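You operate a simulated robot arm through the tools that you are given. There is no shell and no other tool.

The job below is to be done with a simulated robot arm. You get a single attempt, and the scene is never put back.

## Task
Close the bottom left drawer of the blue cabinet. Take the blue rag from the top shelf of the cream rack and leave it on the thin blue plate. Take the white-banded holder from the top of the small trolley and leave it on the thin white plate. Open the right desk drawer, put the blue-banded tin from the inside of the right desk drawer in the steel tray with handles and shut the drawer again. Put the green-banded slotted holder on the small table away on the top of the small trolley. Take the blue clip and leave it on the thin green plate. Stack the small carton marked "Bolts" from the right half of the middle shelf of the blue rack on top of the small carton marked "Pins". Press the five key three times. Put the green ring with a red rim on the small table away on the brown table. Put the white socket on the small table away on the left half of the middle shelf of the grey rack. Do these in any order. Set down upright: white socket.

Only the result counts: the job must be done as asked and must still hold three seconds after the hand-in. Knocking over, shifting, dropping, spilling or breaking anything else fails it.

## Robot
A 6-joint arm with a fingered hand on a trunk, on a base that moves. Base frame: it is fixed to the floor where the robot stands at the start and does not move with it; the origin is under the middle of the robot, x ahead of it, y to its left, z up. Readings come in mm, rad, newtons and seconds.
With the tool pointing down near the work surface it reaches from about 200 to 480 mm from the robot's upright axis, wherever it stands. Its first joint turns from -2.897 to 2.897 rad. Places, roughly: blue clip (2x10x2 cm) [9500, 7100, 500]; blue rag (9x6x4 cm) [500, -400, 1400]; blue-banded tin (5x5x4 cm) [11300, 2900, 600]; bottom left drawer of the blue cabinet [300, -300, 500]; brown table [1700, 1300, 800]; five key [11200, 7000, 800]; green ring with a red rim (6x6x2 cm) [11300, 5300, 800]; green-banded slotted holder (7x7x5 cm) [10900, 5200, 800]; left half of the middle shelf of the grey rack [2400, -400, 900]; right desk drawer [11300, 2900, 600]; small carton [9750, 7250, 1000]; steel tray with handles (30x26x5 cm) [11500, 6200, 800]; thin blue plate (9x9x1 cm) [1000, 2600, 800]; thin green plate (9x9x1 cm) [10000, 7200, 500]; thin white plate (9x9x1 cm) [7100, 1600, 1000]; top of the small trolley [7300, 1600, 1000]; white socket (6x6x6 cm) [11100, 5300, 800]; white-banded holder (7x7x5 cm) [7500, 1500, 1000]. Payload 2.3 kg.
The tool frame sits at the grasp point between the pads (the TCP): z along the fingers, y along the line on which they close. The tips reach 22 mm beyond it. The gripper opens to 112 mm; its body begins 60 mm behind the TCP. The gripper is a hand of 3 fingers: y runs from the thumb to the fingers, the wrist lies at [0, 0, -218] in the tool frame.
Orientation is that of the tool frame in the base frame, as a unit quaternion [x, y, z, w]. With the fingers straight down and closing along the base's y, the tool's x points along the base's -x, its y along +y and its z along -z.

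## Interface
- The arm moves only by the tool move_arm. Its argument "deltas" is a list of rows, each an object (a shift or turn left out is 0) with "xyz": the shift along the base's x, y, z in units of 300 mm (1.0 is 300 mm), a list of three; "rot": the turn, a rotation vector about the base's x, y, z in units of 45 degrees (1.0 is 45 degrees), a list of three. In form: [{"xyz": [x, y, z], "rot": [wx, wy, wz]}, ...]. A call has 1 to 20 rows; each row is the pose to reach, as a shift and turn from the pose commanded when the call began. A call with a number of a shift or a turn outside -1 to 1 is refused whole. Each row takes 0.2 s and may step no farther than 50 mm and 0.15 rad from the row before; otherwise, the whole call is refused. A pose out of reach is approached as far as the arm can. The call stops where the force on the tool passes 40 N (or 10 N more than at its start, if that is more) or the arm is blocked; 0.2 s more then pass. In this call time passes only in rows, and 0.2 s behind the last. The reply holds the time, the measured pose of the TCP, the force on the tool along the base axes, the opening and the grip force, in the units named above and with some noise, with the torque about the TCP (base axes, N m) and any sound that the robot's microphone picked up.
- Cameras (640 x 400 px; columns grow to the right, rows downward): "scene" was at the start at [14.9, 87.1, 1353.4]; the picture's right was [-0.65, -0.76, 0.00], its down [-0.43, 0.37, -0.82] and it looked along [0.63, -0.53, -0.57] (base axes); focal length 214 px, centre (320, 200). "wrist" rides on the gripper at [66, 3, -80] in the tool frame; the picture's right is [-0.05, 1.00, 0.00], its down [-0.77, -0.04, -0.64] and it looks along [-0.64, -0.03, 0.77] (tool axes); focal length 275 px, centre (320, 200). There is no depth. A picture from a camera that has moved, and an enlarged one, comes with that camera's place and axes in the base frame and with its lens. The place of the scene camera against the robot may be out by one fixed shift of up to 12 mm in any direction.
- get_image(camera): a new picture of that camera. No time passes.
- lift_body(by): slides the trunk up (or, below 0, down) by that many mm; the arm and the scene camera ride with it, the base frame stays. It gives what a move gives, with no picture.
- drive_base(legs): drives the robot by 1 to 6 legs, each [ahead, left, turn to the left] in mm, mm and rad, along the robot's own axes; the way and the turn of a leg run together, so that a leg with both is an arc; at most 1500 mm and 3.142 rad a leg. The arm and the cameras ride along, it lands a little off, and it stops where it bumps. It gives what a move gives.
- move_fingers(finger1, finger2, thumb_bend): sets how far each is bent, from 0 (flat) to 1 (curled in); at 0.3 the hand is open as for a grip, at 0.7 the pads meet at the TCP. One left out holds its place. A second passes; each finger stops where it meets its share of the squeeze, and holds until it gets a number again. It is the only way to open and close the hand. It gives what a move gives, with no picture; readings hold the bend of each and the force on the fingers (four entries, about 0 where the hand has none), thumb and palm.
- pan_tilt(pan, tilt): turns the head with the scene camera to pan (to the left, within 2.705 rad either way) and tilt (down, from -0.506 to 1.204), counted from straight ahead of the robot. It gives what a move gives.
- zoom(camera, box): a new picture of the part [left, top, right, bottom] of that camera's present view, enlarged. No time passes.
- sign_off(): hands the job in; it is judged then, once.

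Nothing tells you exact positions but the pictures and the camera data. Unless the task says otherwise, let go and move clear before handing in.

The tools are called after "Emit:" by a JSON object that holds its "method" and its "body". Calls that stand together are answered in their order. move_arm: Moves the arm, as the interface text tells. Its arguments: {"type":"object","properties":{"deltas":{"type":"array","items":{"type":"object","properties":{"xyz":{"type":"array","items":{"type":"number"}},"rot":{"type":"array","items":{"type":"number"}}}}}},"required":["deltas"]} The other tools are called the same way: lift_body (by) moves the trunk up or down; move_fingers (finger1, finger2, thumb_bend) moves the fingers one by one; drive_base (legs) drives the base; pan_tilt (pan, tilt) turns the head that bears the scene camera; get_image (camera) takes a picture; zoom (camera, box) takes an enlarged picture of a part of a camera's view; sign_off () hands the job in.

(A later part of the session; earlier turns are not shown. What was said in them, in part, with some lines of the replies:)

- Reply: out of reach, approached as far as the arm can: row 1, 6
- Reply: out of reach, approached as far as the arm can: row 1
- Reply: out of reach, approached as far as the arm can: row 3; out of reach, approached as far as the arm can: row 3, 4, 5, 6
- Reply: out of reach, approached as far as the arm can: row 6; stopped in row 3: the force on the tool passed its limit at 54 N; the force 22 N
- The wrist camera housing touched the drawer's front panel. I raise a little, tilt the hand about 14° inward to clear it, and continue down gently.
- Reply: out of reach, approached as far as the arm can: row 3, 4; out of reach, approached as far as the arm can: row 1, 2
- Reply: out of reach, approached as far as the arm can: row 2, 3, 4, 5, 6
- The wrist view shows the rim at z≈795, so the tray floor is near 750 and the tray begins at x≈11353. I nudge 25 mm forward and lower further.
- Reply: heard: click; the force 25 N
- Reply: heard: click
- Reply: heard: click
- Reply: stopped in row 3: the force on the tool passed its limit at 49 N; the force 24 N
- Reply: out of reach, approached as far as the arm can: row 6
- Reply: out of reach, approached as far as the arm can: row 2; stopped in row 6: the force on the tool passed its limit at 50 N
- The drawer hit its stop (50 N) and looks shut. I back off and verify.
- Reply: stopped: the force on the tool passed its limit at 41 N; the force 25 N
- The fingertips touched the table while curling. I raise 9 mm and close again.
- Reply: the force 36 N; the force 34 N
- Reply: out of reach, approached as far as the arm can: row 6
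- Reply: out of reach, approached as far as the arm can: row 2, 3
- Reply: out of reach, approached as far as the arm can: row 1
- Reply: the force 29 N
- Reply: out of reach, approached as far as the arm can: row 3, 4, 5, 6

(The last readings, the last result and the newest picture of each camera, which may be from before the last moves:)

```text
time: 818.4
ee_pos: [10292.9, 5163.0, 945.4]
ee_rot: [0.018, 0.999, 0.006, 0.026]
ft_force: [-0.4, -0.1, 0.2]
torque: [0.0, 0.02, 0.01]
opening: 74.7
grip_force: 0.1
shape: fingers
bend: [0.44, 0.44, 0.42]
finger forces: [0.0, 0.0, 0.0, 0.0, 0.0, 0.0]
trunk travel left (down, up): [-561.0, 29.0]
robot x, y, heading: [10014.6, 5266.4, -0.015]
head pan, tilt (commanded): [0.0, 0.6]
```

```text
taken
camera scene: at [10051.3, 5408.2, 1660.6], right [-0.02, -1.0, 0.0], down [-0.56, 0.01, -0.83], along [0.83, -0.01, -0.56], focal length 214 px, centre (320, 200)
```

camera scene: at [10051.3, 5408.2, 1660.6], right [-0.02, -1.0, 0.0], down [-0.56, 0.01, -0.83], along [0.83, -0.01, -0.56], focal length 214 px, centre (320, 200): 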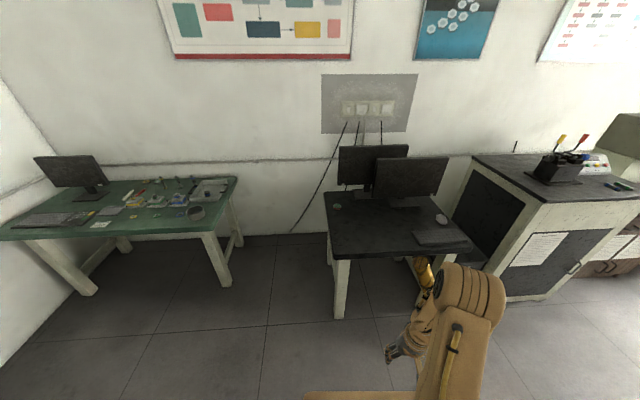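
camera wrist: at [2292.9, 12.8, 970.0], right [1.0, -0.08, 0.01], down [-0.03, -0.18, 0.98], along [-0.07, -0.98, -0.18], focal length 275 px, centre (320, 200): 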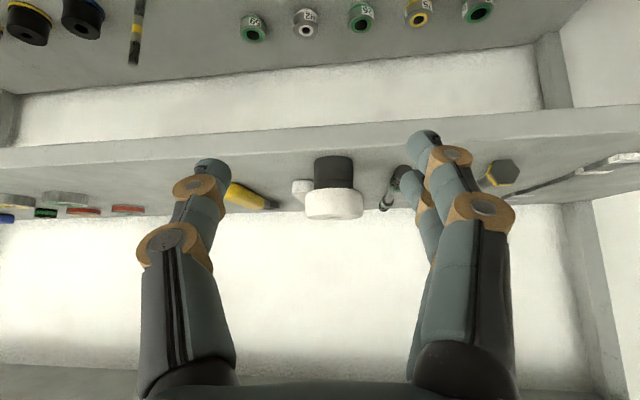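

The ring is best reached from the gap between the two tables (y≈5332–5977). I line up at y≈5645 and enter slowly, parallel to the tables.

Emit:
{"method": "drive_base", "body": {"legs": [[0, 380, 0.015], [600, 0, 0]]}}

Emit:
{"method": "pan_tilt", "body": {"pan": -0.3, "tilt": 0.9}}

Emit:
{"method": "get_image", "body": {"camera": "scene"}}

Emit:
{"method": "pan_tilt", "body": {"pan": 0.5, "tilt": 0.9}}

Emit:
{"method": "get_image", "body": {"camera": "scene"}}

```text
time: 823.8
ee_pos: [10895.6, 5547.7, 945.4]
ee_rot: [0.007, 1.0, 0.006, 0.026]
ft_force: [-0.1, 0.1, -0.8]
torque: [-0.01, -0.02, -0.02]
opening: 74.8
grip_force: 0.0
shape: fingers
bend: [0.44, 0.44, 0.42]
finger forces: [0.0, 0.0, 0.0, 0.0, 0.0, 0.1]
trunk travel left (down, up): [-561.0, 29.0]
robot x, y, heading: [10617.8, 5640.2, 0.007]
head pan, tilt (commanded): [0.0, 0.6]
```

```text
time: 824.6
ee_pos: [10896.0, 5547.5, 945.8]
ee_rot: [0.007, 1.0, 0.006, 0.025]
ft_force: [-0.4, 0.4, 0.1]
torque: [-0.01, 0.01, 0.01]
opening: 74.6
grip_force: 0.1
shape: fingers
bend: [0.44, 0.44, 0.42]
finger forces: [0.0, 0.0, 0.0, 0.0, 0.1, 0.1]
trunk travel left (down, up): [-561.0, 29.0]
robot x, y, heading: [10615.9, 5641.7, 0.009]
head pan, tilt (commanded): [-0.3, 0.901]
```

```text
taken
camera scene: at [10632.6, 5765.1, 1635.8], right [-0.29, -0.96, 0.0], down [-0.75, 0.23, -0.62], along [0.6, -0.18, -0.78], focal length 214 px, centre (320, 200)
```

scene: 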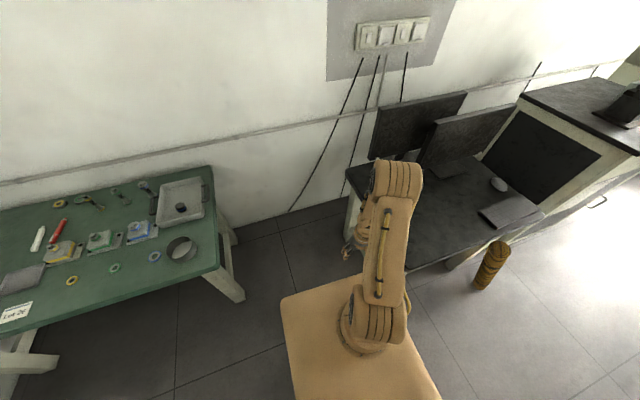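

```text
time: 825.7
ee_pos: [10896.4, 5546.1, 945.6]
ee_rot: [0.008, 1.0, 0.005, 0.026]
ft_force: [0.2, 0.1, -0.1]
torque: [0.02, 0.01, 0.02]
opening: 74.9
grip_force: 0.0
shape: fingers
bend: [0.44, 0.44, 0.42]
finger forces: [0.1, 0.0, 0.0, 0.0, 0.0, 0.0]
trunk travel left (down, up): [-561.0, 29.0]
robot x, y, heading: [10613.9, 5641.3, 0.008]
head pan, tilt (commanded): [0.499, 0.901]
```

```text
taken
camera scene: at [10626.4, 5823.3, 1635.8], right [0.48, -0.88, 0.0], down [-0.69, -0.38, -0.62], along [0.54, 0.3, -0.78], focal length 214 px, centre (320, 200)
```

scene: 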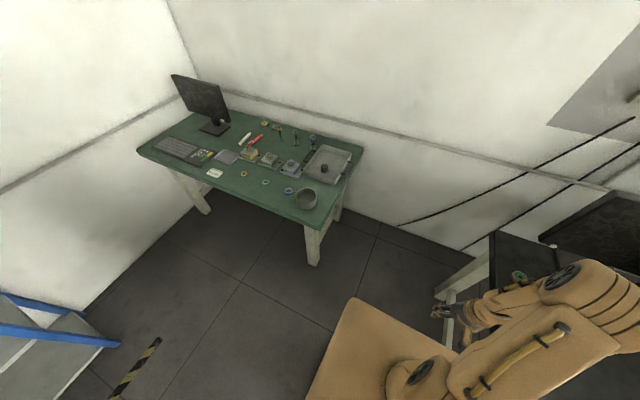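

Emit:
{"method": "drive_base", "body": {"legs": [[445, 0, -0.008]]}}

Emit:
{"method": "move_arm", "body": {"deltas": [{"xyz": [-0.05, -0.08, 0.1]}, {"xyz": [-0.1, -0.18, 0.2]}, {"xyz": [-0.15, -0.3, 0.25]}]}}

Emit:
{"method": "lift_body", "body": {"by": -150}}

Emit:
{"method": "get_image", "body": {"camera": "wrist"}}

Emit:
{"method": "pan_tilt", "body": {"pan": -1.0, "tilt": 0.9}}

Emit:
{"method": "get_image", "body": {"camera": "scene"}}

```text
time: 828.4
ee_pos: [11335.0, 5543.9, 945.6]
ee_rot: [0.013, 1.0, 0.006, 0.026]
ft_force: [-0.2, -0.1, -0.1]
torque: [-0.02, 0.02, -0.02]
opening: 74.9
grip_force: 0.1
shape: fingers
bend: [0.44, 0.44, 0.42]
finger forces: [0.1, 0.0, 0.1, 0.0, 0.0, 0.1]
trunk travel left (down, up): [-561.0, 29.0]
robot x, y, heading: [11051.1, 5643.3, -0.002]
head pan, tilt (commanded): [0.499, 0.901]
```

```text
time: 829.2
ee_pos: [11288.2, 5453.6, 1019.8]
ee_rot: [0.012, 0.999, 0.012, 0.032]
ft_force: [0.3, 0.2, 0.5]
torque: [0.01, -0.02, 0.04]
opening: 74.9
grip_force: 0.0
shape: fingers
bend: [0.44, 0.44, 0.42]
finger forces: [0.1, 0.1, 0.1, 0.0, 0.0, 0.1]
trunk travel left (down, up): [-561.0, 29.0]
robot x, y, heading: [11052.8, 5642.5, 0.0]
head pan, tilt (commanded): [0.499, 0.901]
```

```text
time: 831.0
ee_pos: [11290.0, 5454.9, 870.4]
ee_rot: [0.012, 0.999, 0.011, 0.032]
ft_force: [-0.7, -0.9, -0.1]
torque: [0.0, 0.04, 0.0]
opening: 74.7
grip_force: 0.0
shape: fingers
bend: [0.44, 0.44, 0.42]
finger forces: [0.0, 0.0, 0.0, 0.1, 0.0, 0.0]
trunk travel left (down, up): [-411.0, 179.0]
robot x, y, heading: [11055.0, 5645.4, -0.006]
head pan, tilt (commanded): [0.499, 0.901]
```

```text
taken
camera wrist: at [11217.3, 5457.6, 946.5], right [0.07, 1.0, 0.03], down [0.73, -0.07, 0.68], along [0.68, -0.03, -0.73], focal length 275 px, centre (320, 200)
```

wrist: 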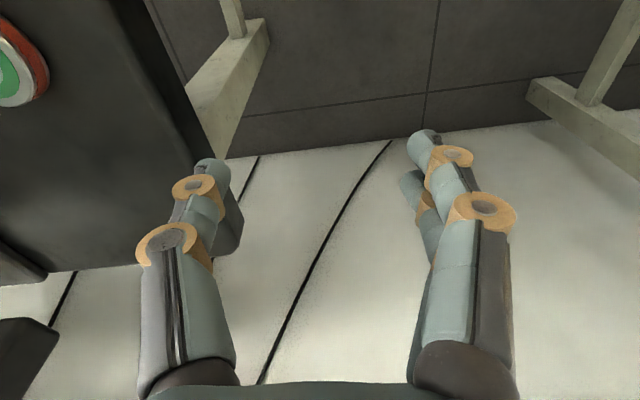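

```text
time: 832.5
ee_pos: [11290.0, 5454.0, 869.5]
ee_rot: [0.013, 0.999, 0.011, 0.032]
ft_force: [-0.7, -0.8, 0.3]
torque: [0.0, 0.03, 0.0]
opening: 74.8
grip_force: 0.1
shape: fingers
bend: [0.44, 0.44, 0.42]
finger forces: [0.1, 0.0, 0.0, 0.0, 0.0, 0.0]
trunk travel left (down, up): [-411.0, 179.0]
robot x, y, heading: [11053.8, 5640.3, 0.003]
head pan, tilt (commanded): [-1.0, 0.901]
```

```text
taken
camera scene: at [11042.8, 5724.4, 1485.8], right [-0.84, -0.54, 0.0], down [-0.42, 0.66, -0.62], along [0.33, -0.52, -0.78], focal length 214 px, centre (320, 200)
```

scene: 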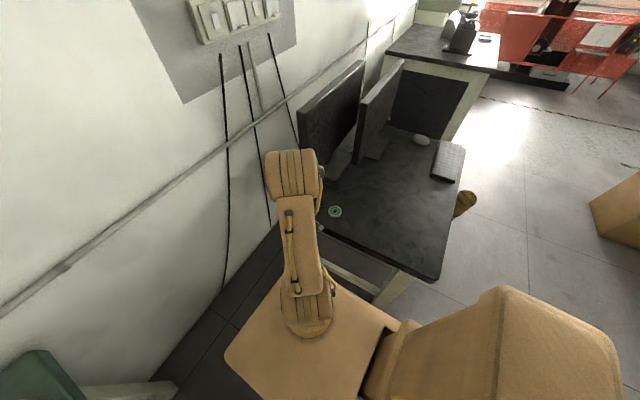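

The ring is at about (11249, 5260). I yaw the hand -45° (toward the arm's natural direction) while moving above it.

Emit:
{"method": "move_arm", "body": {"deltas": [{"xyz": [-0.02, -0.1, 0], "rot": [0, 0, -0.17]}, {"xyz": [-0.04, -0.2, 0], "rot": [0, 0, -0.34]}, {"xyz": [-0.06, -0.3, 0], "rot": [0, 0, -0.51]}, {"xyz": [-0.09, -0.42, 0], "rot": [0, 0, -0.68]}, {"xyz": [-0.11, -0.54, 0], "rot": [0, 0, -0.85]}, {"xyz": [-0.137, -0.645, 0], "rot": [0, 0, -1]}]}}

Emit:
{"method": "get_image", "body": {"camera": "wrist"}}

Emit:
{"method": "zoom", "body": {"camera": "scene", "box": [240, 100, 480, 300]}}

```text
time: 834.0
ee_pos: [11247.3, 5260.2, 868.8]
ee_rot: [0.395, 0.918, -0.003, 0.033]
ft_force: [-0.3, 0.0, 0.3]
torque: [-0.01, -0.01, -0.02]
opening: 75.3
grip_force: 0.1
shape: fingers
bend: [0.44, 0.44, 0.42]
finger forces: [0.1, 0.0, 0.0, 0.0, 0.0, 0.0]
trunk travel left (down, up): [-411.0, 179.0]
robot x, y, heading: [11055.7, 5645.2, -0.003]
head pan, tilt (commanded): [-1.0, 0.901]
```

```text
taken
camera wrist: at [11199.0, 5312.2, 945.5], right [0.76, 0.65, 0.03], down [0.46, -0.56, 0.68], along [0.46, -0.5, -0.73], focal length 275 px, centre (320, 200)
```

wrist: 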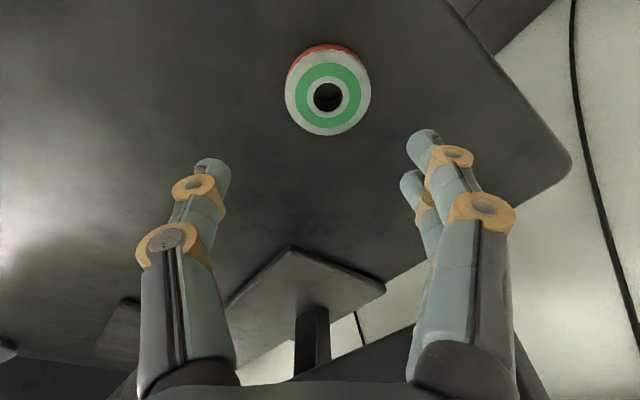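

```text
2.00 times, centred on (360, 200) of scene
camera zoom: at [11042.6, 5723.7, 1485.8], right [-0.84, -0.54, 0.0], down [-0.42, 0.66, -0.62], along [0.33, -0.52, -0.78], focal length 429 px, centre (240, 200)
```

zoom: 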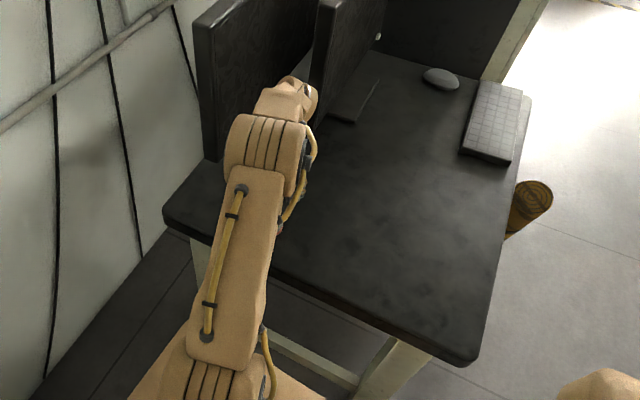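

Emit:
{"method": "move_fingers", "body": {"finger1": 0.37, "finger2": 0.37, "thumb_bend": 0.37}}

Emit:
{"method": "move_arm", "body": {"deltas": [{"xyz": [0.018, 0.015, -0.1]}, {"xyz": [0.018, 0.015, -0.18]}]}}

Emit:
{"method": "get_image", "body": {"camera": "wrist"}}

```text
time: 835.0
ee_pos: [11247.5, 5261.2, 869.6]
ee_rot: [0.394, 0.918, -0.002, 0.034]
ft_force: [1.1, -0.3, 0.6]
torque: [-0.01, 0.03, -0.01]
opening: 91.5
grip_force: 0.1
shape: fingers
bend: [0.37, 0.37, 0.37]
finger forces: [0.0, 0.0, 0.0, 0.0, 0.0, 0.0]
trunk travel left (down, up): [-411.0, 179.0]
robot x, y, heading: [11054.1, 5644.7, -0.0]
head pan, tilt (commanded): [-1.0, 0.901]
```

```text
time: 835.5
ee_pos: [11253.1, 5265.6, 817.5]
ee_rot: [0.393, 0.919, -0.002, 0.033]
ft_force: [0.5, 0.0, 0.2]
torque: [0.01, -0.01, -0.02]
opening: 92.1
grip_force: 0.0
shape: fingers
bend: [0.37, 0.37, 0.37]
finger forces: [0.0, 0.0, 0.1, 0.1, 0.0, 0.0]
trunk travel left (down, up): [-411.0, 179.0]
robot x, y, heading: [11054.5, 5643.7, -0.003]
head pan, tilt (commanded): [-1.0, 0.901]
```

```text
taken
camera wrist: at [11204.1, 5318.4, 892.7], right [0.75, 0.66, 0.03], down [0.47, -0.56, 0.68], along [0.46, -0.5, -0.73], focal length 275 px, centre (320, 200)
```

wrist: 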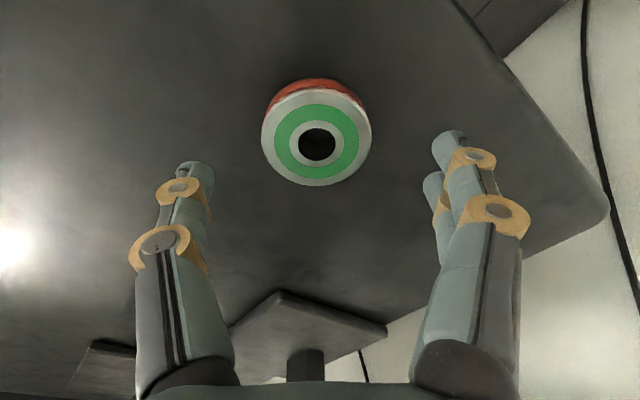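

Emit:
{"method": "move_arm", "body": {"deltas": [{"xyz": [0, -0.003, -0.05]}, {"xyz": [0, -0.003, -0.097]}]}}

Emit:
{"method": "move_fingers", "body": {"finger1": 0.5, "finger2": 0.5, "thumb_bend": 0.5}}

Emit:
{"method": "get_image", "body": {"camera": "wrist"}}

```text
time: 836.1
ee_pos: [11252.9, 5265.4, 786.1]
ee_rot: [0.394, 0.919, -0.003, 0.035]
ft_force: [-0.5, 0.1, 0.4]
torque: [-0.01, 0.03, 0.01]
opening: 91.8
grip_force: 0.0
shape: fingers
bend: [0.37, 0.37, 0.37]
finger forces: [0.1, 0.0, 0.0, 0.1, 0.0, 0.0]
trunk travel left (down, up): [-411.0, 179.0]
robot x, y, heading: [11052.2, 5643.7, -0.004]
head pan, tilt (commanded): [-1.0, 0.901]
```

```text
time: 837.1
ee_pos: [11253.3, 5265.7, 787.9]
ee_rot: [0.394, 0.918, -0.003, 0.035]
ft_force: [0.4, -3.8, 13.7]
torque: [-0.46, 0.4, 0.12]
opening: 61.3
grip_force: 6.5
shape: fingers
bend: [0.5, 0.5, 0.48]
finger forces: [0.8, 0.0, 0.1, 0.1, 12.3, 0.0]
trunk travel left (down, up): [-411.0, 179.0]
robot x, y, heading: [11056.6, 5644.0, -0.005]
head pan, tilt (commanded): [-1.0, 0.901]
```

```text
taken
camera wrist: at [11203.1, 5317.8, 863.8], right [0.76, 0.66, 0.03], down [0.46, -0.56, 0.68], along [0.46, -0.51, -0.73], focal length 275 px, centre (320, 200)
```

wrist: 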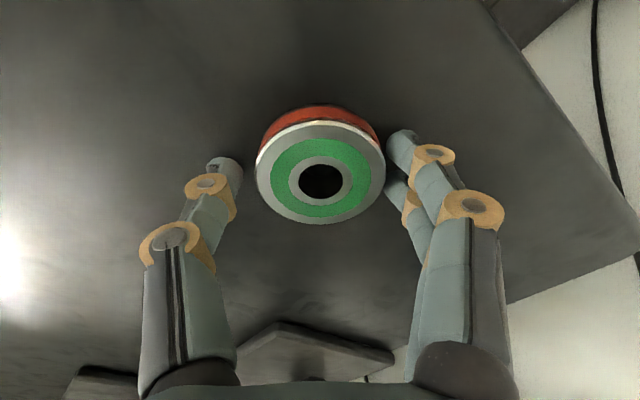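

Emit:
{"method": "move_arm", "body": {"deltas": [{"xyz": [0, 0, 0.017]}]}}

Emit:
{"method": "move_fingers", "body": {"finger1": 0.56, "finger2": 0.56, "thumb_bend": 0.56}}

Emit:
{"method": "get_image", "body": {"camera": "wrist"}}

```text
time: 837.5
ee_pos: [11252.4, 5265.5, 792.9]
ee_rot: [0.394, 0.918, -0.001, 0.034]
ft_force: [-0.5, 0.0, 0.5]
torque: [-0.02, 0.0, 0.02]
opening: 55.4
grip_force: 0.0
shape: fingers
bend: [0.5, 0.5, 0.5]
finger forces: [0.1, 0.1, 0.0, 0.1, 0.0, 0.0]
trunk travel left (down, up): [-411.0, 179.0]
robot x, y, heading: [11053.0, 5645.0, 0.001]
head pan, tilt (commanded): [-1.0, 0.901]
```

```text
time: 838.5
ee_pos: [11252.9, 5265.4, 792.4]
ee_rot: [0.394, 0.918, -0.002, 0.034]
ft_force: [0.1, -0.5, 0.8]
torque: [0.02, 0.03, 0.01]
opening: 48.3
grip_force: 3.7
shape: fingers
bend: [0.53, 0.53, 0.54]
finger forces: [1.8, 1.8, 0.0, 0.0, 3.5, 0.1]
trunk travel left (down, up): [-411.0, 179.0]
robot x, y, heading: [11056.7, 5642.7, -0.003]
head pan, tilt (commanded): [-1.0, 0.901]
```

```text
taken
camera wrist: at [11203.9, 5317.4, 868.3], right [0.76, 0.65, 0.03], down [0.47, -0.56, 0.68], along [0.46, -0.5, -0.73], focal length 275 px, centre (320, 200)
```

wrist: 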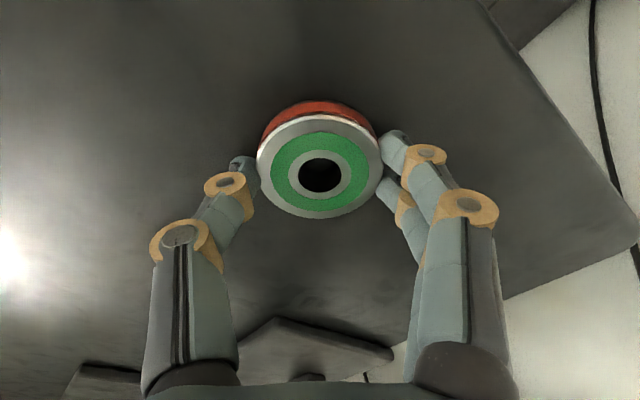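

Balanced contact on the ring (1.8/1.8/3.5 N). I squeeze and lift.

Emit:
{"method": "move_fingers", "body": {"finger1": 0.68, "finger2": 0.68, "thumb_bend": 0.69}}

Emit:
{"method": "lift_body", "body": {"by": 40}}

Emit:
{"method": "get_image", "body": {"camera": "wrist"}}

```text
time: 839.5
ee_pos: [11254.0, 5265.0, 792.9]
ee_rot: [0.394, 0.918, -0.002, 0.034]
ft_force: [0.0, -0.3, -0.6]
torque: [-0.01, 0.05, 0.01]
opening: 45.6
grip_force: 15.1
shape: fingers
bend: [0.55, 0.54, 0.58]
finger forces: [7.5, 7.9, 0.0, 0.0, 14.9, 0.0]
trunk travel left (down, up): [-411.0, 179.0]
robot x, y, heading: [11052.0, 5643.8, -0.003]
head pan, tilt (commanded): [-1.0, 0.901]
```

```text
time: 840.4
ee_pos: [11252.9, 5265.5, 832.6]
ee_rot: [0.394, 0.918, -0.002, 0.034]
ft_force: [1.0, -0.4, -0.9]
torque: [-0.04, 0.01, 0.0]
opening: 45.4
grip_force: 15.1
shape: fingers
bend: [0.55, 0.54, 0.58]
finger forces: [7.5, 7.8, 0.0, 0.1, 14.9, 0.0]
trunk travel left (down, up): [-451.0, 139.0]
robot x, y, heading: [11051.2, 5643.0, -0.001]
head pan, tilt (commanded): [-1.0, 0.901]
```

```text
taken
camera wrist: at [11203.9, 5317.4, 908.3], right [0.76, 0.65, 0.03], down [0.47, -0.56, 0.68], along [0.46, -0.5, -0.73], focal length 275 px, centre (320, 200)
```

wrist: 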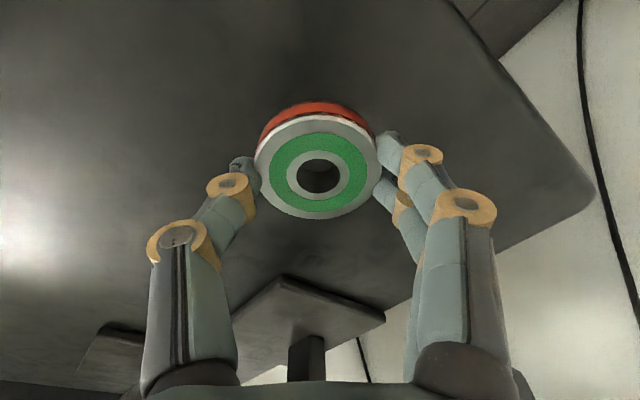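

Emit:
{"method": "move_fingers", "body": {"finger1": 0.74, "finger2": 0.74, "thumb_bend": 0.76}}

Emit:
{"method": "lift_body", "body": {"by": 130}}

Emit:
{"method": "move_arm", "body": {"deltas": [{"xyz": [0.02, 0.13, 0], "rot": [0, 0, 0.15]}, {"xyz": [0.04, 0.26, 0], "rot": [0, 0, 0.3]}, {"xyz": [0.06, 0.38, 0], "rot": [0, 0, 0.45]}, {"xyz": [0.09, 0.5, 0], "rot": [0, 0, 0.6]}, {"xyz": [0.12, 0.62, 0], "rot": [0, 0, 0.75]}]}}

Emit:
{"method": "drive_base", "body": {"legs": [[-1040, 0, 0.003]]}}

Emit:
{"method": "get_image", "body": {"camera": "wrist"}}

```text
time: 841.4
ee_pos: [11252.8, 5265.7, 832.2]
ee_rot: [0.394, 0.918, -0.003, 0.035]
ft_force: [-0.5, -0.1, -1.1]
torque: [0.02, 0.0, -0.01]
opening: 45.2
grip_force: 20.5
shape: fingers
bend: [0.53, 0.52, 0.62]
finger forces: [10.5, 10.5, 0.0, 0.1, 20.1, 0.1]
trunk travel left (down, up): [-451.0, 139.0]
robot x, y, heading: [11055.1, 5644.1, -0.004]
head pan, tilt (commanded): [-1.0, 0.901]
```

```text
time: 843.0
ee_pos: [11252.9, 5264.9, 963.2]
ee_rot: [0.395, 0.918, -0.003, 0.034]
ft_force: [-0.5, 0.1, -2.1]
torque: [0.02, 0.0, 0.01]
opening: 45.0
grip_force: 19.7
shape: fingers
bend: [0.53, 0.52, 0.62]
finger forces: [10.5, 10.6, 0.0, 0.1, 20.3, 0.0]
trunk travel left (down, up): [-581.0, 9.0]
robot x, y, heading: [11054.2, 5643.5, -0.003]
head pan, tilt (commanded): [-1.0, 0.901]
```

```text
time: 844.2
ee_pos: [11287.9, 5452.1, 960.8]
ee_rot: [0.109, 0.993, 0.009, 0.033]
ft_force: [-0.7, 0.5, -2.2]
torque: [0.0, 0.0, -0.03]
opening: 45.1
grip_force: 20.2
shape: fingers
bend: [0.52, 0.52, 0.62]
finger forces: [10.2, 10.6, 0.1, 0.1, 20.0, 0.0]
trunk travel left (down, up): [-581.0, 9.0]
robot x, y, heading: [11055.2, 5648.6, -0.008]
head pan, tilt (commanded): [-1.0, 0.901]
```

```text
time: 849.6
ee_pos: [10240.2, 5455.9, 960.5]
ee_rot: [0.112, 0.993, 0.007, 0.034]
ft_force: [0.0, 0.1, -2.9]
torque: [-0.04, 0.02, 0.0]
opening: 45.0
grip_force: 20.1
shape: fingers
bend: [0.52, 0.52, 0.62]
finger forces: [10.1, 10.7, 0.0, 0.1, 19.9, 0.0]
trunk travel left (down, up): [-581.0, 9.0]
robot x, y, heading: [10007.2, 5647.7, -0.013]
head pan, tilt (commanded): [-1.0, 0.901]
```

```text
taken
camera wrist: at [10169.8, 5473.1, 1036.6], right [0.27, 0.96, 0.03], down [0.7, -0.21, 0.68], along [0.66, -0.16, -0.73], focal length 275 px, centre (320, 200)
```

wrist: 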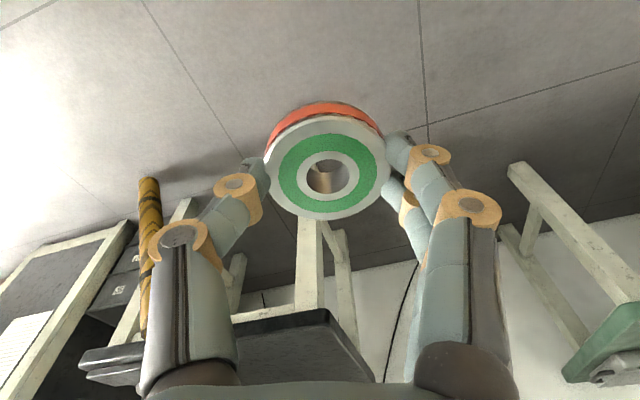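

The ring is held firmly. I drive the long way back toward the brown table.

Emit:
{"method": "drive_base", "body": {"legs": [[0, -1420, 0.012], [-1500, 0, 0], [-900, 0, 0]]}}

Emit:
{"method": "drive_base", "body": {"legs": [[0, -10, 0.0]]}}

```text
time: 868.1
ee_pos: [7805.2, 4035.5, 961.5]
ee_rot: [0.117, 0.993, 0.007, 0.033]
ft_force: [-1.1, -0.6, -1.2]
torque: [0.0, 0.01, 0.0]
opening: 45.1
grip_force: 19.8
shape: fingers
bend: [0.52, 0.52, 0.62]
finger forces: [9.9, 10.6, 0.1, 0.0, 20.0, 0.0]
trunk travel left (down, up): [-581.0, 9.0]
robot x, y, heading: [7574.3, 4232.2, -0.016]
head pan, tilt (commanded): [-1.0, 0.901]
```

```text
time: 868.9
ee_pos: [7805.6, 4025.8, 961.0]
ee_rot: [0.117, 0.993, 0.007, 0.034]
ft_force: [0.5, -0.5, -1.2]
torque: [0.02, 0.01, 0.04]
opening: 45.1
grip_force: 19.7
shape: fingers
bend: [0.52, 0.52, 0.62]
finger forces: [10.0, 10.6, 0.0, 0.1, 19.9, 0.0]
trunk travel left (down, up): [-581.0, 9.0]
robot x, y, heading: [7574.8, 4220.1, -0.015]
head pan, tilt (commanded): [-1.0, 0.901]
```

Emit:
{"method": "drive_base", "body": {"legs": [[0, -1500, 0.015], [0, -420, 0], [-1400, 0, 0]]}}

Emit:
{"method": "drive_base", "body": {"legs": [[0, 0, 0.0]]}}

```text
time: 885.0
ee_pos: [6374.0, 2153.5, 961.4]
ee_rot: [0.12, 0.992, 0.007, 0.034]
ft_force: [0.1, -0.8, -1.8]
torque: [-0.02, 0.03, 0.01]
opening: 45.1
grip_force: 19.8
shape: fingers
bend: [0.52, 0.52, 0.63]
finger forces: [9.9, 10.6, 0.1, 0.0, 20.0, 0.0]
trunk travel left (down, up): [-581.0, 9.0]
robot x, y, heading: [6141.5, 2352.0, -0.025]
head pan, tilt (commanded): [-1.0, 0.901]
```

```text
time: 885.7
ee_pos: [6374.5, 2154.0, 960.0]
ee_rot: [0.121, 0.992, 0.007, 0.034]
ft_force: [-0.6, -0.1, -1.2]
torque: [0.01, -0.01, 0.01]
opening: 45.1
grip_force: 20.3
shape: fingers
bend: [0.52, 0.52, 0.63]
finger forces: [9.9, 10.6, 0.1, 0.0, 20.0, 0.0]
trunk travel left (down, up): [-581.0, 9.0]
robot x, y, heading: [6141.2, 2350.0, -0.023]
head pan, tilt (commanded): [-1.0, 0.901]
```

Emit:
{"method": "drive_base", "body": {"legs": [[0, -60, 0.024], [-1250, 0, 0]]}}

Emit:
{"method": "drive_base", "body": {"legs": [[0, 0, 0.0]]}}

```text
time: 892.6
ee_pos: [5105.8, 2097.1, 960.2]
ee_rot: [0.102, 0.994, 0.008, 0.033]
ft_force: [0.1, -0.5, -2.1]
torque: [0.02, -0.01, 0.01]
opening: 44.9
grip_force: 20.0
shape: fingers
bend: [0.52, 0.52, 0.63]
finger forces: [10.0, 10.5, 0.0, 0.0, 19.8, 0.0]
trunk travel left (down, up): [-581.0, 9.0]
robot x, y, heading: [4870.6, 2282.1, 0.012]
head pan, tilt (commanded): [-1.0, 0.901]
```

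```text
time: 893.3
ee_pos: [5108.4, 2096.7, 961.0]
ee_rot: [0.101, 0.994, 0.008, 0.033]
ft_force: [-0.9, 0.1, -1.0]
torque: [-0.05, -0.02, -0.02]
opening: 45.1
grip_force: 20.4
shape: fingers
bend: [0.52, 0.52, 0.63]
finger forces: [9.9, 10.6, 0.0, 0.0, 19.8, 0.0]
trunk travel left (down, up): [-581.0, 9.0]
robot x, y, heading: [4870.2, 2285.2, 0.014]
head pan, tilt (commanded): [-1.0, 0.901]
```

Emit:
{"method": "drive_base", "body": {"legs": [[-700, -45, -0.013], [-850, 0, 0], [-350, -230, 0]]}}

Emit:
{"method": "pan_tilt", "body": {"pan": -2.4, "tilt": 0.5}}

Emit:
{"method": "get_image", "body": {"camera": "scene"}}

Emit:
{"method": "zoom", "body": {"camera": "scene", "box": [220, 120, 520, 320]}}

```text
time: 903.5
ee_pos: [3209.5, 1798.7, 960.3]
ee_rot: [0.1, 0.994, 0.009, 0.033]
ft_force: [0.0, 0.1, -1.3]
torque: [-0.01, 0.01, 0.03]
opening: 44.7
grip_force: 19.8
shape: fingers
bend: [0.52, 0.52, 0.63]
finger forces: [9.9, 10.7, 0.0, 0.0, 19.9, 0.0]
trunk travel left (down, up): [-581.0, 9.0]
robot x, y, heading: [2973.8, 1986.1, 0.017]
head pan, tilt (commanded): [-1.0, 0.901]
```

```text
time: 905.0
ee_pos: [3212.6, 1799.1, 960.8]
ee_rot: [0.1, 0.994, 0.009, 0.033]
ft_force: [0.8, 0.3, -2.1]
torque: [-0.01, 0.02, 0.01]
opening: 45.0
grip_force: 20.9
shape: fingers
bend: [0.52, 0.52, 0.63]
finger forces: [9.8, 10.6, 0.0, 0.1, 20.1, 0.0]
trunk travel left (down, up): [-581.0, 9.0]
robot x, y, heading: [2974.9, 1983.0, 0.017]
head pan, tilt (commanded): [-2.4, 0.499]
```

```text
taken
camera scene: at [2852.5, 2066.2, 1689.6], right [-0.69, 0.72, 0.0], down [0.35, 0.33, -0.88], along [-0.64, -0.6, -0.48], focal length 214 px, centre (320, 200)
```

scene: 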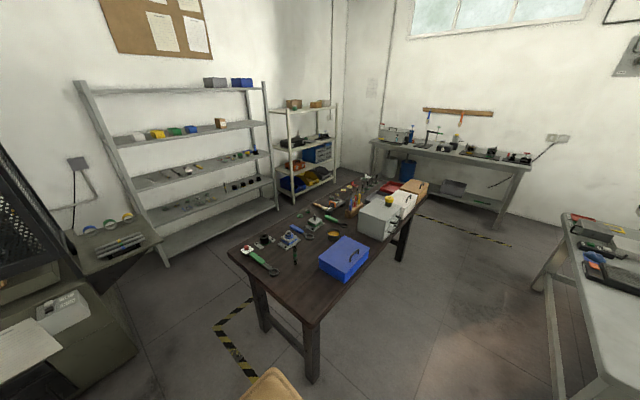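

```text
2.00 times, centred on (370, 220) of scene
camera zoom: at [2852.5, 2066.2, 1689.6], right [-0.69, 0.72, 0.0], down [0.35, 0.33, -0.88], along [-0.64, -0.6, -0.48], focal length 429 px, centre (220, 160)
```

zoom: 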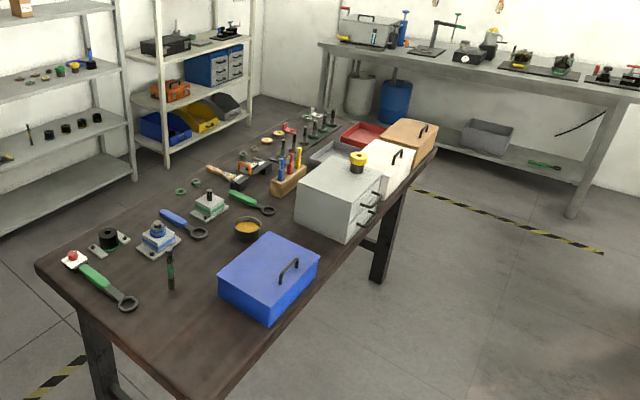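

The right end of the brown table has a wide free area around (2350, 1470). I turn to face it from the aisle.

Emit:
{"method": "drive_base", "body": {"legs": [[0, 0, -1.588], [0, -560, 0]]}}

Emit:
{"method": "pan_tilt", "body": {"pan": 0.0, "tilt": 0.8}}

Emit:
{"method": "get_image", "body": {"camera": "scene"}}

```text
time: 912.1
ee_pos: [2218.7, 1734.6, 960.9]
ee_rot: [0.771, 0.636, -0.016, 0.03]
ft_force: [-0.6, -0.1, -2.1]
torque: [-0.02, 0.0, 0.0]
opening: 44.7
grip_force: 19.2
shape: fingers
bend: [0.53, 0.51, 0.63]
finger forces: [9.2, 10.4, 0.0, 0.1, 19.5, 0.1]
trunk travel left (down, up): [-581.0, 9.0]
robot x, y, heading: [2402.0, 1970.2, -1.54]
head pan, tilt (commanded): [-2.4, 0.499]
```

```text
time: 914.3
ee_pos: [2218.8, 1733.2, 960.8]
ee_rot: [0.771, 0.636, -0.016, 0.029]
ft_force: [-0.2, 0.0, -1.5]
torque: [0.0, -0.04, 0.01]
opening: 44.6
grip_force: 19.5
shape: fingers
bend: [0.53, 0.51, 0.63]
finger forces: [9.2, 10.4, 0.1, 0.1, 19.6, 0.0]
trunk travel left (down, up): [-581.0, 9.0]
robot x, y, heading: [2402.1, 1972.8, -1.546]
head pan, tilt (commanded): [0.0, 0.799]
```

```text
taken
camera scene: at [2551.6, 1960.5, 1663.7], right [-1.0, -0.03, 0.0], down [-0.02, 0.72, -0.7], along [0.02, -0.7, -0.72], focal length 214 px, centre (320, 200)
```

scene: 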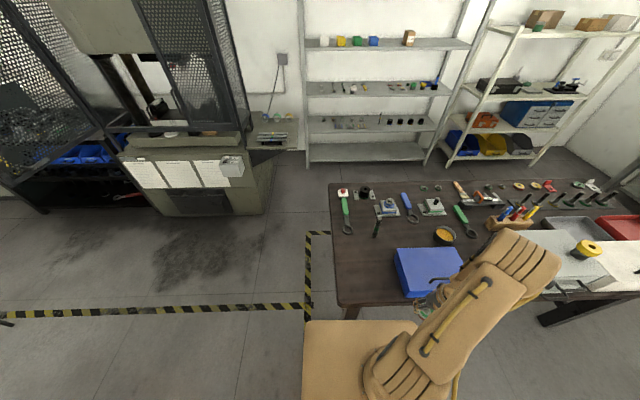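

Emit:
{"method": "drive_base", "body": {"legs": [[72, 0, -0.025]]}}

Emit:
{"method": "move_arm", "body": {"deltas": [{"xyz": [0.1, -0.1, 0]}, {"xyz": [0.2, -0.2, 0]}, {"xyz": [0.3, -0.32, 0]}, {"xyz": [0.4, -0.44, 0]}, {"xyz": [0.48, -0.55, 0]}]}}

Emit:
{"method": "lift_body", "body": {"by": -100}}

Emit:
{"method": "get_image", "body": {"camera": "wrist"}}

Emit:
{"method": "get_image", "body": {"camera": "scene"}}

```text
time: 915.3
ee_pos: [2212.9, 1667.7, 959.4]
ee_rot: [0.779, 0.626, -0.017, 0.028]
ft_force: [0.3, -0.9, -1.6]
torque: [0.01, 0.03, -0.01]
opening: 44.8
grip_force: 19.6
shape: fingers
bend: [0.53, 0.51, 0.63]
finger forces: [9.2, 10.5, 0.0, 0.0, 19.6, 0.0]
trunk travel left (down, up): [-581.0, 9.0]
robot x, y, heading: [2403.5, 1904.1, -1.573]
head pan, tilt (commanded): [0.0, 0.799]
```

```text
time: 916.5
ee_pos: [2353.7, 1502.3, 962.6]
ee_rot: [0.779, 0.626, -0.003, 0.045]
ft_force: [0.2, 0.0, -1.3]
torque: [0.04, 0.0, 0.03]
opening: 44.7
grip_force: 19.3
shape: fingers
bend: [0.53, 0.51, 0.63]
finger forces: [8.9, 10.5, 0.0, 0.1, 19.4, 0.0]
out of reach, approached as far as the arm can: row 3, 4, 5
trunk travel left (down, up): [-581.0, 9.0]
robot x, y, heading: [2403.9, 1900.9, -1.572]
head pan, tilt (commanded): [0.0, 0.799]
```

```text
time: 917.9
ee_pos: [2352.4, 1504.0, 862.4]
ee_rot: [0.777, 0.627, -0.003, 0.045]
ft_force: [0.6, 0.4, -2.1]
torque: [0.0, -0.02, -0.04]
opening: 44.3
grip_force: 18.9
shape: fingers
bend: [0.53, 0.51, 0.63]
finger forces: [9.0, 10.4, 0.1, 0.0, 19.4, 0.0]
trunk travel left (down, up): [-481.0, 109.0]
robot x, y, heading: [2401.0, 1901.3, -1.57]
head pan, tilt (commanded): [0.0, 0.799]
```

```text
taken
camera wrist: at [2365.1, 1573.2, 939.2], right [0.96, -0.26, 0.07], down [-0.23, -0.7, 0.68], along [-0.13, -0.67, -0.73], focal length 275 px, centre (320, 200)
```

wrist: 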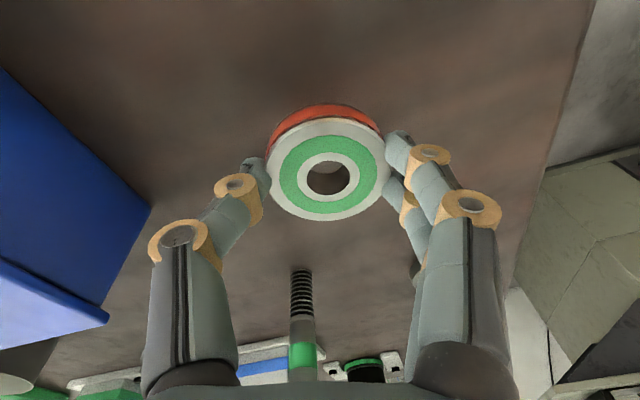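

```text
taken
camera scene: at [2552.2, 1885.7, 1563.7], right [-1.0, 0.0, 0.0], down [0.0, 0.72, -0.7], along [0.0, -0.7, -0.72], focal length 214 px, centre (320, 200)
```

scene: 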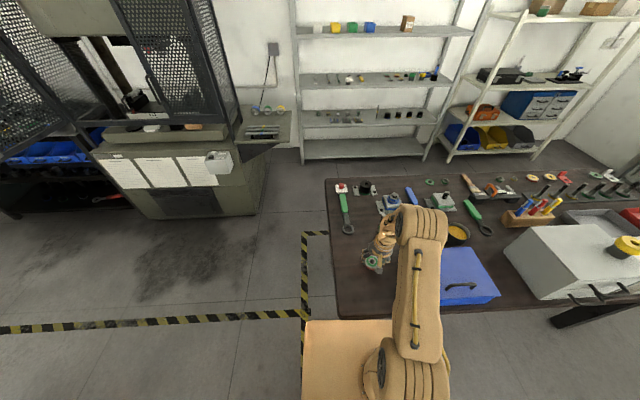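

Emit:
{"method": "lift_body", "body": {"by": -42}}

Emit:
{"method": "get_image", "body": {"camera": "wrist"}}

Emit:
{"method": "zoom", "body": {"camera": "scene", "box": [310, 170, 450, 300]}}

```text
time: 918.6
ee_pos: [2351.7, 1503.8, 825.8]
ee_rot: [0.778, 0.627, -0.006, 0.049]
ft_force: [-2.5, 8.2, 26.1]
torque: [0.1, -0.02, 0.02]
opening: 44.7
grip_force: 22.3
shape: fingers
bend: [0.53, 0.52, 0.67]
finger forces: [11.3, 9.9, 0.0, 0.0, 23.5, 0.0]
trunk travel left (down, up): [-442.0, 148.0]
robot x, y, heading: [2402.9, 1907.3, -1.571]
head pan, tilt (commanded): [0.0, 0.799]
stopped: the force on the tool passed its limit at 49 N (the readings are from after the stop); the commanded pose is now the measured one
```

```text
taken
camera wrist: at [2364.3, 1573.5, 903.3], right [0.96, -0.26, 0.07], down [-0.23, -0.69, 0.69], along [-0.13, -0.68, -0.72], focal length 275 px, centre (320, 200)
```

wrist: 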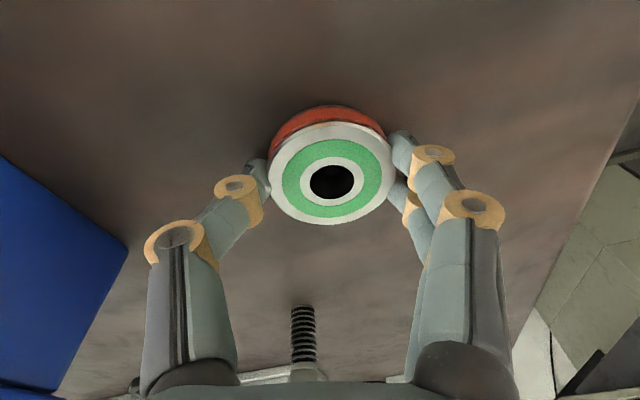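

```text
3.08 times, centred on (380, 235) of scene
camera zoom: at [2552.4, 1889.0, 1525.3], right [-1.0, 0.0, 0.0], down [0.0, 0.72, -0.7], along [0.0, -0.7, -0.72], focal length 660 px, centre (135, 92)
```

zoom: 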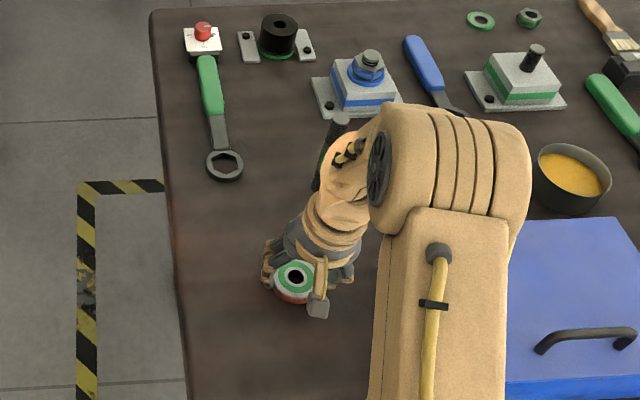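

The ring reached the table (contact at z≈825). I relieve the pressure and release.

Emit:
{"method": "lift_body", "body": {"by": 2}}

Emit:
{"method": "move_fingers", "body": {"finger1": 0.48, "finger2": 0.48, "thumb_bend": 0.5}}

Emit:
{"method": "move_fingers", "body": {"finger1": 0.4, "finger2": 0.4, "thumb_bend": 0.4}}

Emit:
{"method": "get_image", "body": {"camera": "wrist"}}

```text
time: 919.1
ee_pos: [2352.7, 1502.6, 829.4]
ee_rot: [0.777, 0.627, -0.007, 0.048]
ft_force: [-0.4, 4.2, 11.9]
torque: [0.05, 0.04, 0.03]
opening: 44.5
grip_force: 19.9
shape: fingers
bend: [0.53, 0.52, 0.66]
finger forces: [10.0, 9.6, 0.0, 0.0, 21.0, 0.0]
trunk travel left (down, up): [-444.0, 146.0]
robot x, y, heading: [2405.2, 1901.1, -1.569]
head pan, tilt (commanded): [0.0, 0.799]
```

```text
time: 920.1
ee_pos: [2353.2, 1503.2, 829.7]
ee_rot: [0.777, 0.627, -0.008, 0.048]
ft_force: [3.9, -0.2, 23.5]
torque: [0.18, 0.51, -0.02]
opening: 49.6
grip_force: 12.6
shape: fingers
bend: [0.48, 0.47, 0.55]
finger forces: [0.1, 0.7, 0.1, 0.0, 23.7, 0.1]
trunk travel left (down, up): [-444.0, 146.0]
robot x, y, heading: [2405.8, 1899.5, -1.572]
head pan, tilt (commanded): [0.0, 0.799]
```

```text
time: 921.1
ee_pos: [2354.6, 1502.6, 829.4]
ee_rot: [0.778, 0.626, -0.009, 0.048]
ft_force: [8.9, -6.3, 31.6]
torque: [0.14, 0.6, 0.04]
opening: 61.5
grip_force: 16.0
shape: fingers
bend: [0.4, 0.4, 0.51]
finger forces: [0.0, 0.0, 0.0, 0.0, 31.8, 0.1]
trunk travel left (down, up): [-444.0, 146.0]
robot x, y, heading: [2403.0, 1901.2, -1.566]
head pan, tilt (commanded): [0.0, 0.799]
```

```text
taken
camera wrist: at [2366.2, 1573.0, 905.1], right [0.96, -0.26, 0.07], down [-0.23, -0.69, 0.69], along [-0.13, -0.68, -0.72], focal length 275 px, centre (320, 200)
```

wrist: 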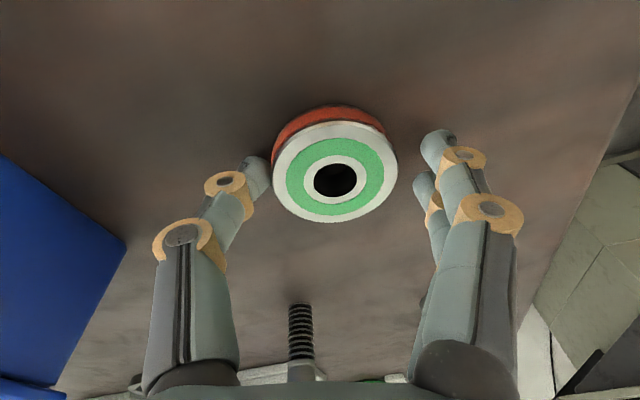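

The thumb tip presses on the table; I rise to free it, then lift fully clear.

Emit:
{"method": "lift_body", "body": {"by": 12}}

Emit:
{"method": "get_image", "body": {"camera": "wrist"}}

Emit:
{"method": "lift_body", "body": {"by": 120}}

Emit:
{"method": "get_image", "body": {"camera": "wrist"}}

```text
time: 921.7
ee_pos: [2352.4, 1502.6, 839.1]
ee_rot: [0.778, 0.626, -0.006, 0.047]
ft_force: [1.0, 0.4, 0.5]
torque: [-0.02, -0.01, -0.01]
opening: 82.9
grip_force: 0.1
shape: fingers
bend: [0.4, 0.4, 0.4]
finger forces: [0.0, 0.0, 0.0, 0.1, 0.1, 0.0]
trunk travel left (down, up): [-456.0, 134.0]
robot x, y, heading: [2402.9, 1903.6, -1.571]
head pan, tilt (commanded): [0.0, 0.799]
```

```text
taken
camera wrist: at [2364.5, 1572.3, 915.7], right [0.96, -0.26, 0.07], down [-0.23, -0.69, 0.68], along [-0.13, -0.67, -0.73], focal length 275 px, centre (320, 200)
```

wrist: 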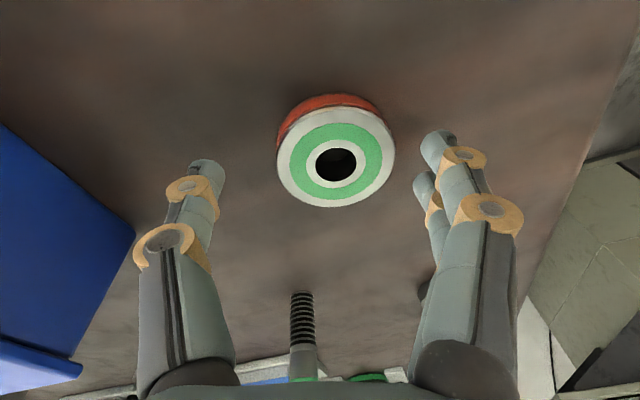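

```text
time: 923.2
ee_pos: [2352.0, 1502.5, 960.4]
ee_rot: [0.778, 0.627, -0.006, 0.047]
ft_force: [0.4, -0.8, -0.1]
torque: [0.03, -0.02, 0.07]
opening: 83.4
grip_force: 0.1
shape: fingers
bend: [0.4, 0.4, 0.4]
finger forces: [0.1, 0.0, 0.0, 0.0, 0.0, 0.0]
trunk travel left (down, up): [-576.0, 14.0]
robot x, y, heading: [2403.6, 1904.1, -1.569]
head pan, tilt (commanded): [0.0, 0.799]
```

```text
taken
camera wrist: at [2364.6, 1571.7, 1036.0], right [0.96, -0.26, 0.07], down [-0.23, -0.69, 0.68], along [-0.13, -0.68, -0.73], focal length 275 px, centre (320, 200)
```

wrist: 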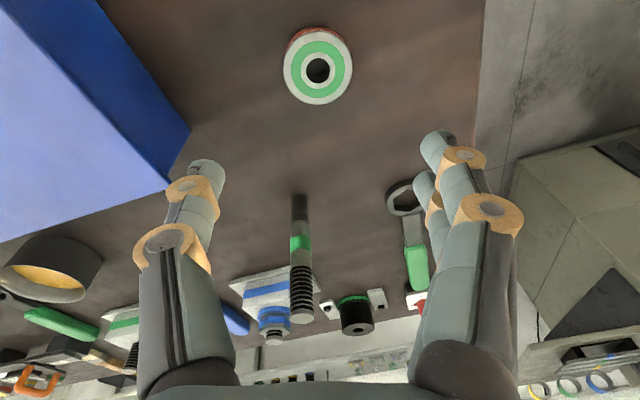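

The ring rests flat on the brown table. I back off and take a last look at the nearby results (ring, socket, rag).

Emit:
{"method": "drive_base", "body": {"legs": [[-100, 0, 0]]}}

Emit:
{"method": "zoom", "body": {"camera": "scene", "box": [280, 40, 480, 280]}}

Emit:
{"method": "pan_tilt", "body": {"pan": -2.2, "tilt": 0.45}}

Emit:
{"method": "get_image", "body": {"camera": "scene"}}

Emit:
{"method": "pan_tilt", "body": {"pan": 2.2, "tilt": 0.45}}

Emit:
{"method": "get_image", "body": {"camera": "scene"}}

```text
time: 924.3
ee_pos: [2351.0, 1600.5, 960.8]
ee_rot: [0.778, 0.626, -0.007, 0.048]
ft_force: [0.3, 0.5, 0.5]
torque: [0.0, -0.02, 0.03]
opening: 83.0
grip_force: 0.1
shape: fingers
bend: [0.4, 0.4, 0.4]
finger forces: [0.0, 0.1, 0.0, 0.0, 0.0, 0.0]
trunk travel left (down, up): [-576.0, 14.0]
robot x, y, heading: [2404.0, 2002.5, -1.574]
head pan, tilt (commanded): [0.0, 0.799]
```

```text
1.67 times, centred on (380, 160) of scene
camera zoom: at [2552.3, 1985.1, 1659.2], right [-1.0, 0.0, 0.0], down [0.0, 0.72, -0.7], along [0.0, -0.7, -0.72], focal length 358 px, centre (220, 267)
```

zoom: 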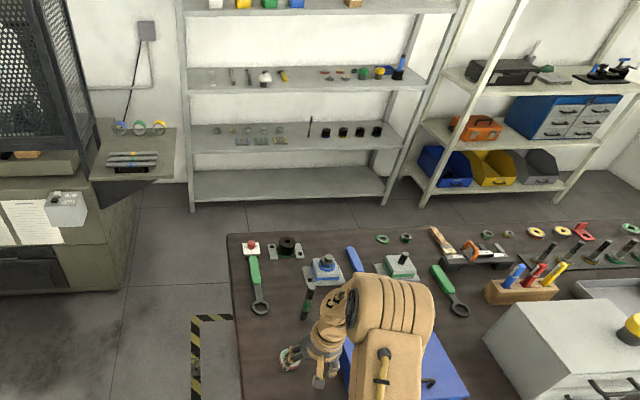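

```text
time: 926.4
ee_pos: [2352.3, 1599.1, 960.6]
ee_rot: [0.778, 0.626, -0.006, 0.048]
ft_force: [-0.5, -0.4, -0.3]
torque: [0.02, 0.0, -0.02]
opening: 82.9
grip_force: 0.1
shape: fingers
bend: [0.4, 0.4, 0.4]
finger forces: [0.0, 0.0, 0.0, 0.1, 0.0, 0.1]
trunk travel left (down, up): [-576.0, 14.0]
robot x, y, heading: [2403.8, 1998.6, -1.571]
head pan, tilt (commanded): [-2.201, 0.45]
```

```text
taken
camera scene: at [2478.0, 2119.2, 1689.6], right [0.59, 0.81, 0.0], down [0.35, -0.26, -0.9], along [-0.73, 0.53, -0.44], focal length 214 px, centre (320, 200)
```

scene: 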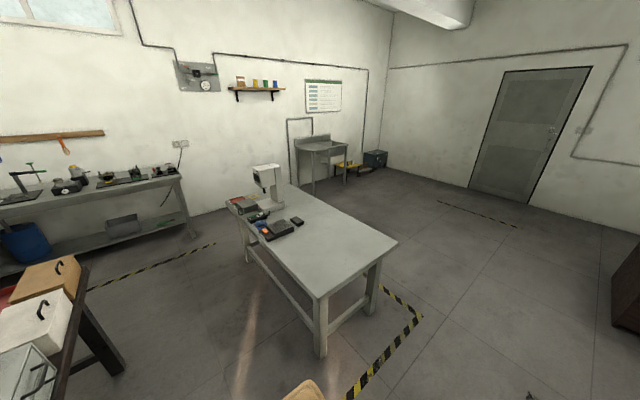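

```text
time: 929.9
ee_pos: [2353.0, 1600.8, 960.9]
ee_rot: [0.778, 0.626, -0.005, 0.047]
ft_force: [0.7, -0.6, -0.1]
torque: [0.0, -0.01, 0.01]
opening: 83.3
grip_force: 0.1
shape: fingers
bend: [0.4, 0.4, 0.4]
finger forces: [0.0, 0.0, 0.0, 0.0, 0.1, 0.0]
trunk travel left (down, up): [-576.0, 14.0]
robot x, y, heading: [2407.5, 2002.7, -1.567]
head pan, tilt (commanded): [2.201, 0.45]
```

```text
taken
camera scene: at [2626.6, 2119.1, 1689.6], right [0.59, -0.81, 0.0], down [-0.35, -0.26, -0.9], along [0.73, 0.53, -0.44], focal length 214 px, centre (320, 200)
```

scene: 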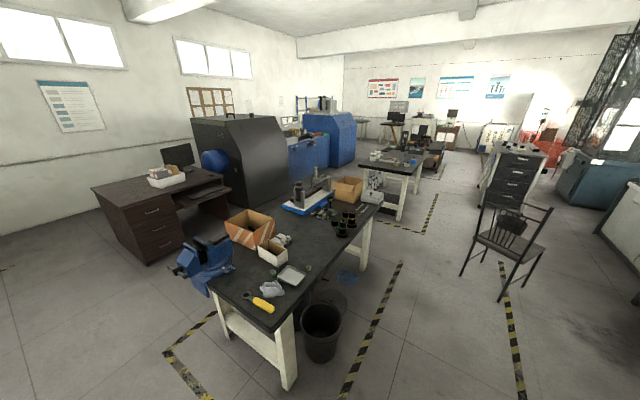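

Emit:
{"method": "zoom", "body": {"camera": "scene", "box": [240, 220, 420, 380]}}

Emit:
{"method": "pan_tilt", "body": {"pan": -2.2, "tilt": 0.45}}

Emit:
{"method": "zoom", "body": {"camera": "scene", "box": [210, 150, 340, 260]}}

```text
2.50 times, centred on (330, 300) of scene
camera zoom: at [2626.6, 2119.1, 1689.6], right [0.59, -0.81, 0.0], down [-0.35, -0.26, -0.9], along [0.73, 0.53, -0.44], focal length 536 px, centre (295, -50)
```

zoom: 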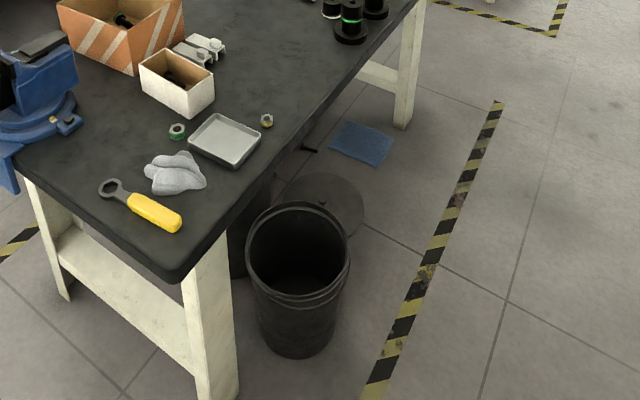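

```text
time: 933.5
ee_pos: [2352.2, 1600.5, 960.5]
ee_rot: [0.779, 0.626, -0.005, 0.047]
ft_force: [0.2, 1.2, -0.4]
torque: [-0.02, -0.02, 0.02]
opening: 82.9
grip_force: 0.1
shape: fingers
bend: [0.4, 0.4, 0.4]
finger forces: [0.0, 0.1, 0.0, 0.1, 0.1, 0.0]
trunk travel left (down, up): [-576.0, 14.0]
robot x, y, heading: [2399.0, 2000.6, -1.571]
head pan, tilt (commanded): [-2.201, 0.45]
```

```text
3.64 times, centred on (275, 205) of scene
camera zoom: at [2478.0, 2119.2, 1689.6], right [0.59, 0.81, 0.0], down [0.35, -0.26, -0.9], along [-0.73, 0.53, -0.44], focal length 780 px, centre (484, 182)
```

zoom: 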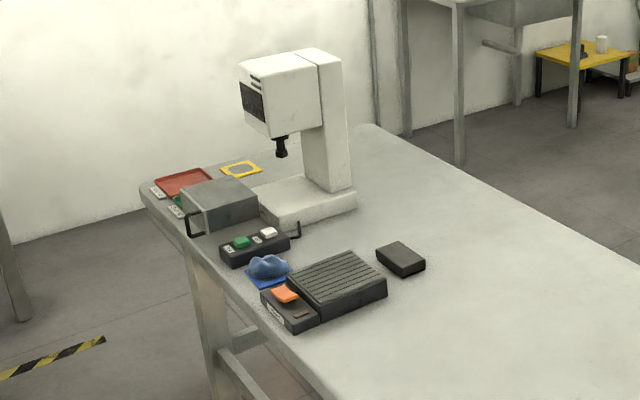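

Everything checks out: the rag is on the blue plate, the socket is upright on the grey rack, the ring is on the brown table, and the bins are standing. The hand is empty and clear, so I hand the job in.

Emit:
{"method": "sign_off", "body": {}}

```text
The job is handed in.
```

I've handed the job in with all ten parts done. Each was checked in the pictures except the key presses, which I confirmed by sound. The result of the judging hasn't come back.

| Part | Result |
|---|---|
| Blue cabinet, bottom left drawer | Closed, flush with the other drawers |
| Blue rag | On the thin blue plate |
| White-banded holder | Upright on the thin white plate |
| Blue-banded tin | Upright in the steel tray; right desk drawer shut again |
| Green-banded slotted holder | Standing on the small trolley |
| Blue clip | On the thin green plate |
| "Bolts" carton | Stacked squarely on "Pins" |
| Five key | Pressed three times, one click each |
| Green ring with a red rim | Flat on the brown table |
| White socket | Upright on the left half of the grey rack's middle shelf |

Four things could count against it:
- **Bumped object:** early on, the base was stopped by something beside the first workbench, probably the waste bin. The bin was upright when I last looked, but it may have moved slightly.
- **Desk drawer:** while picking up the tin, the hand pressed on the open drawer's front panel (54 N) and the move stopped. I saw no damage, and the drawer shut normally afterwards.
- **Clip:** it is a little longer than the plate, so one end hangs over the edge.
- **First key press:** the fingertip landed near the edge of the five key. The close-up showed the five key down and the key next to it up, so I counted it.
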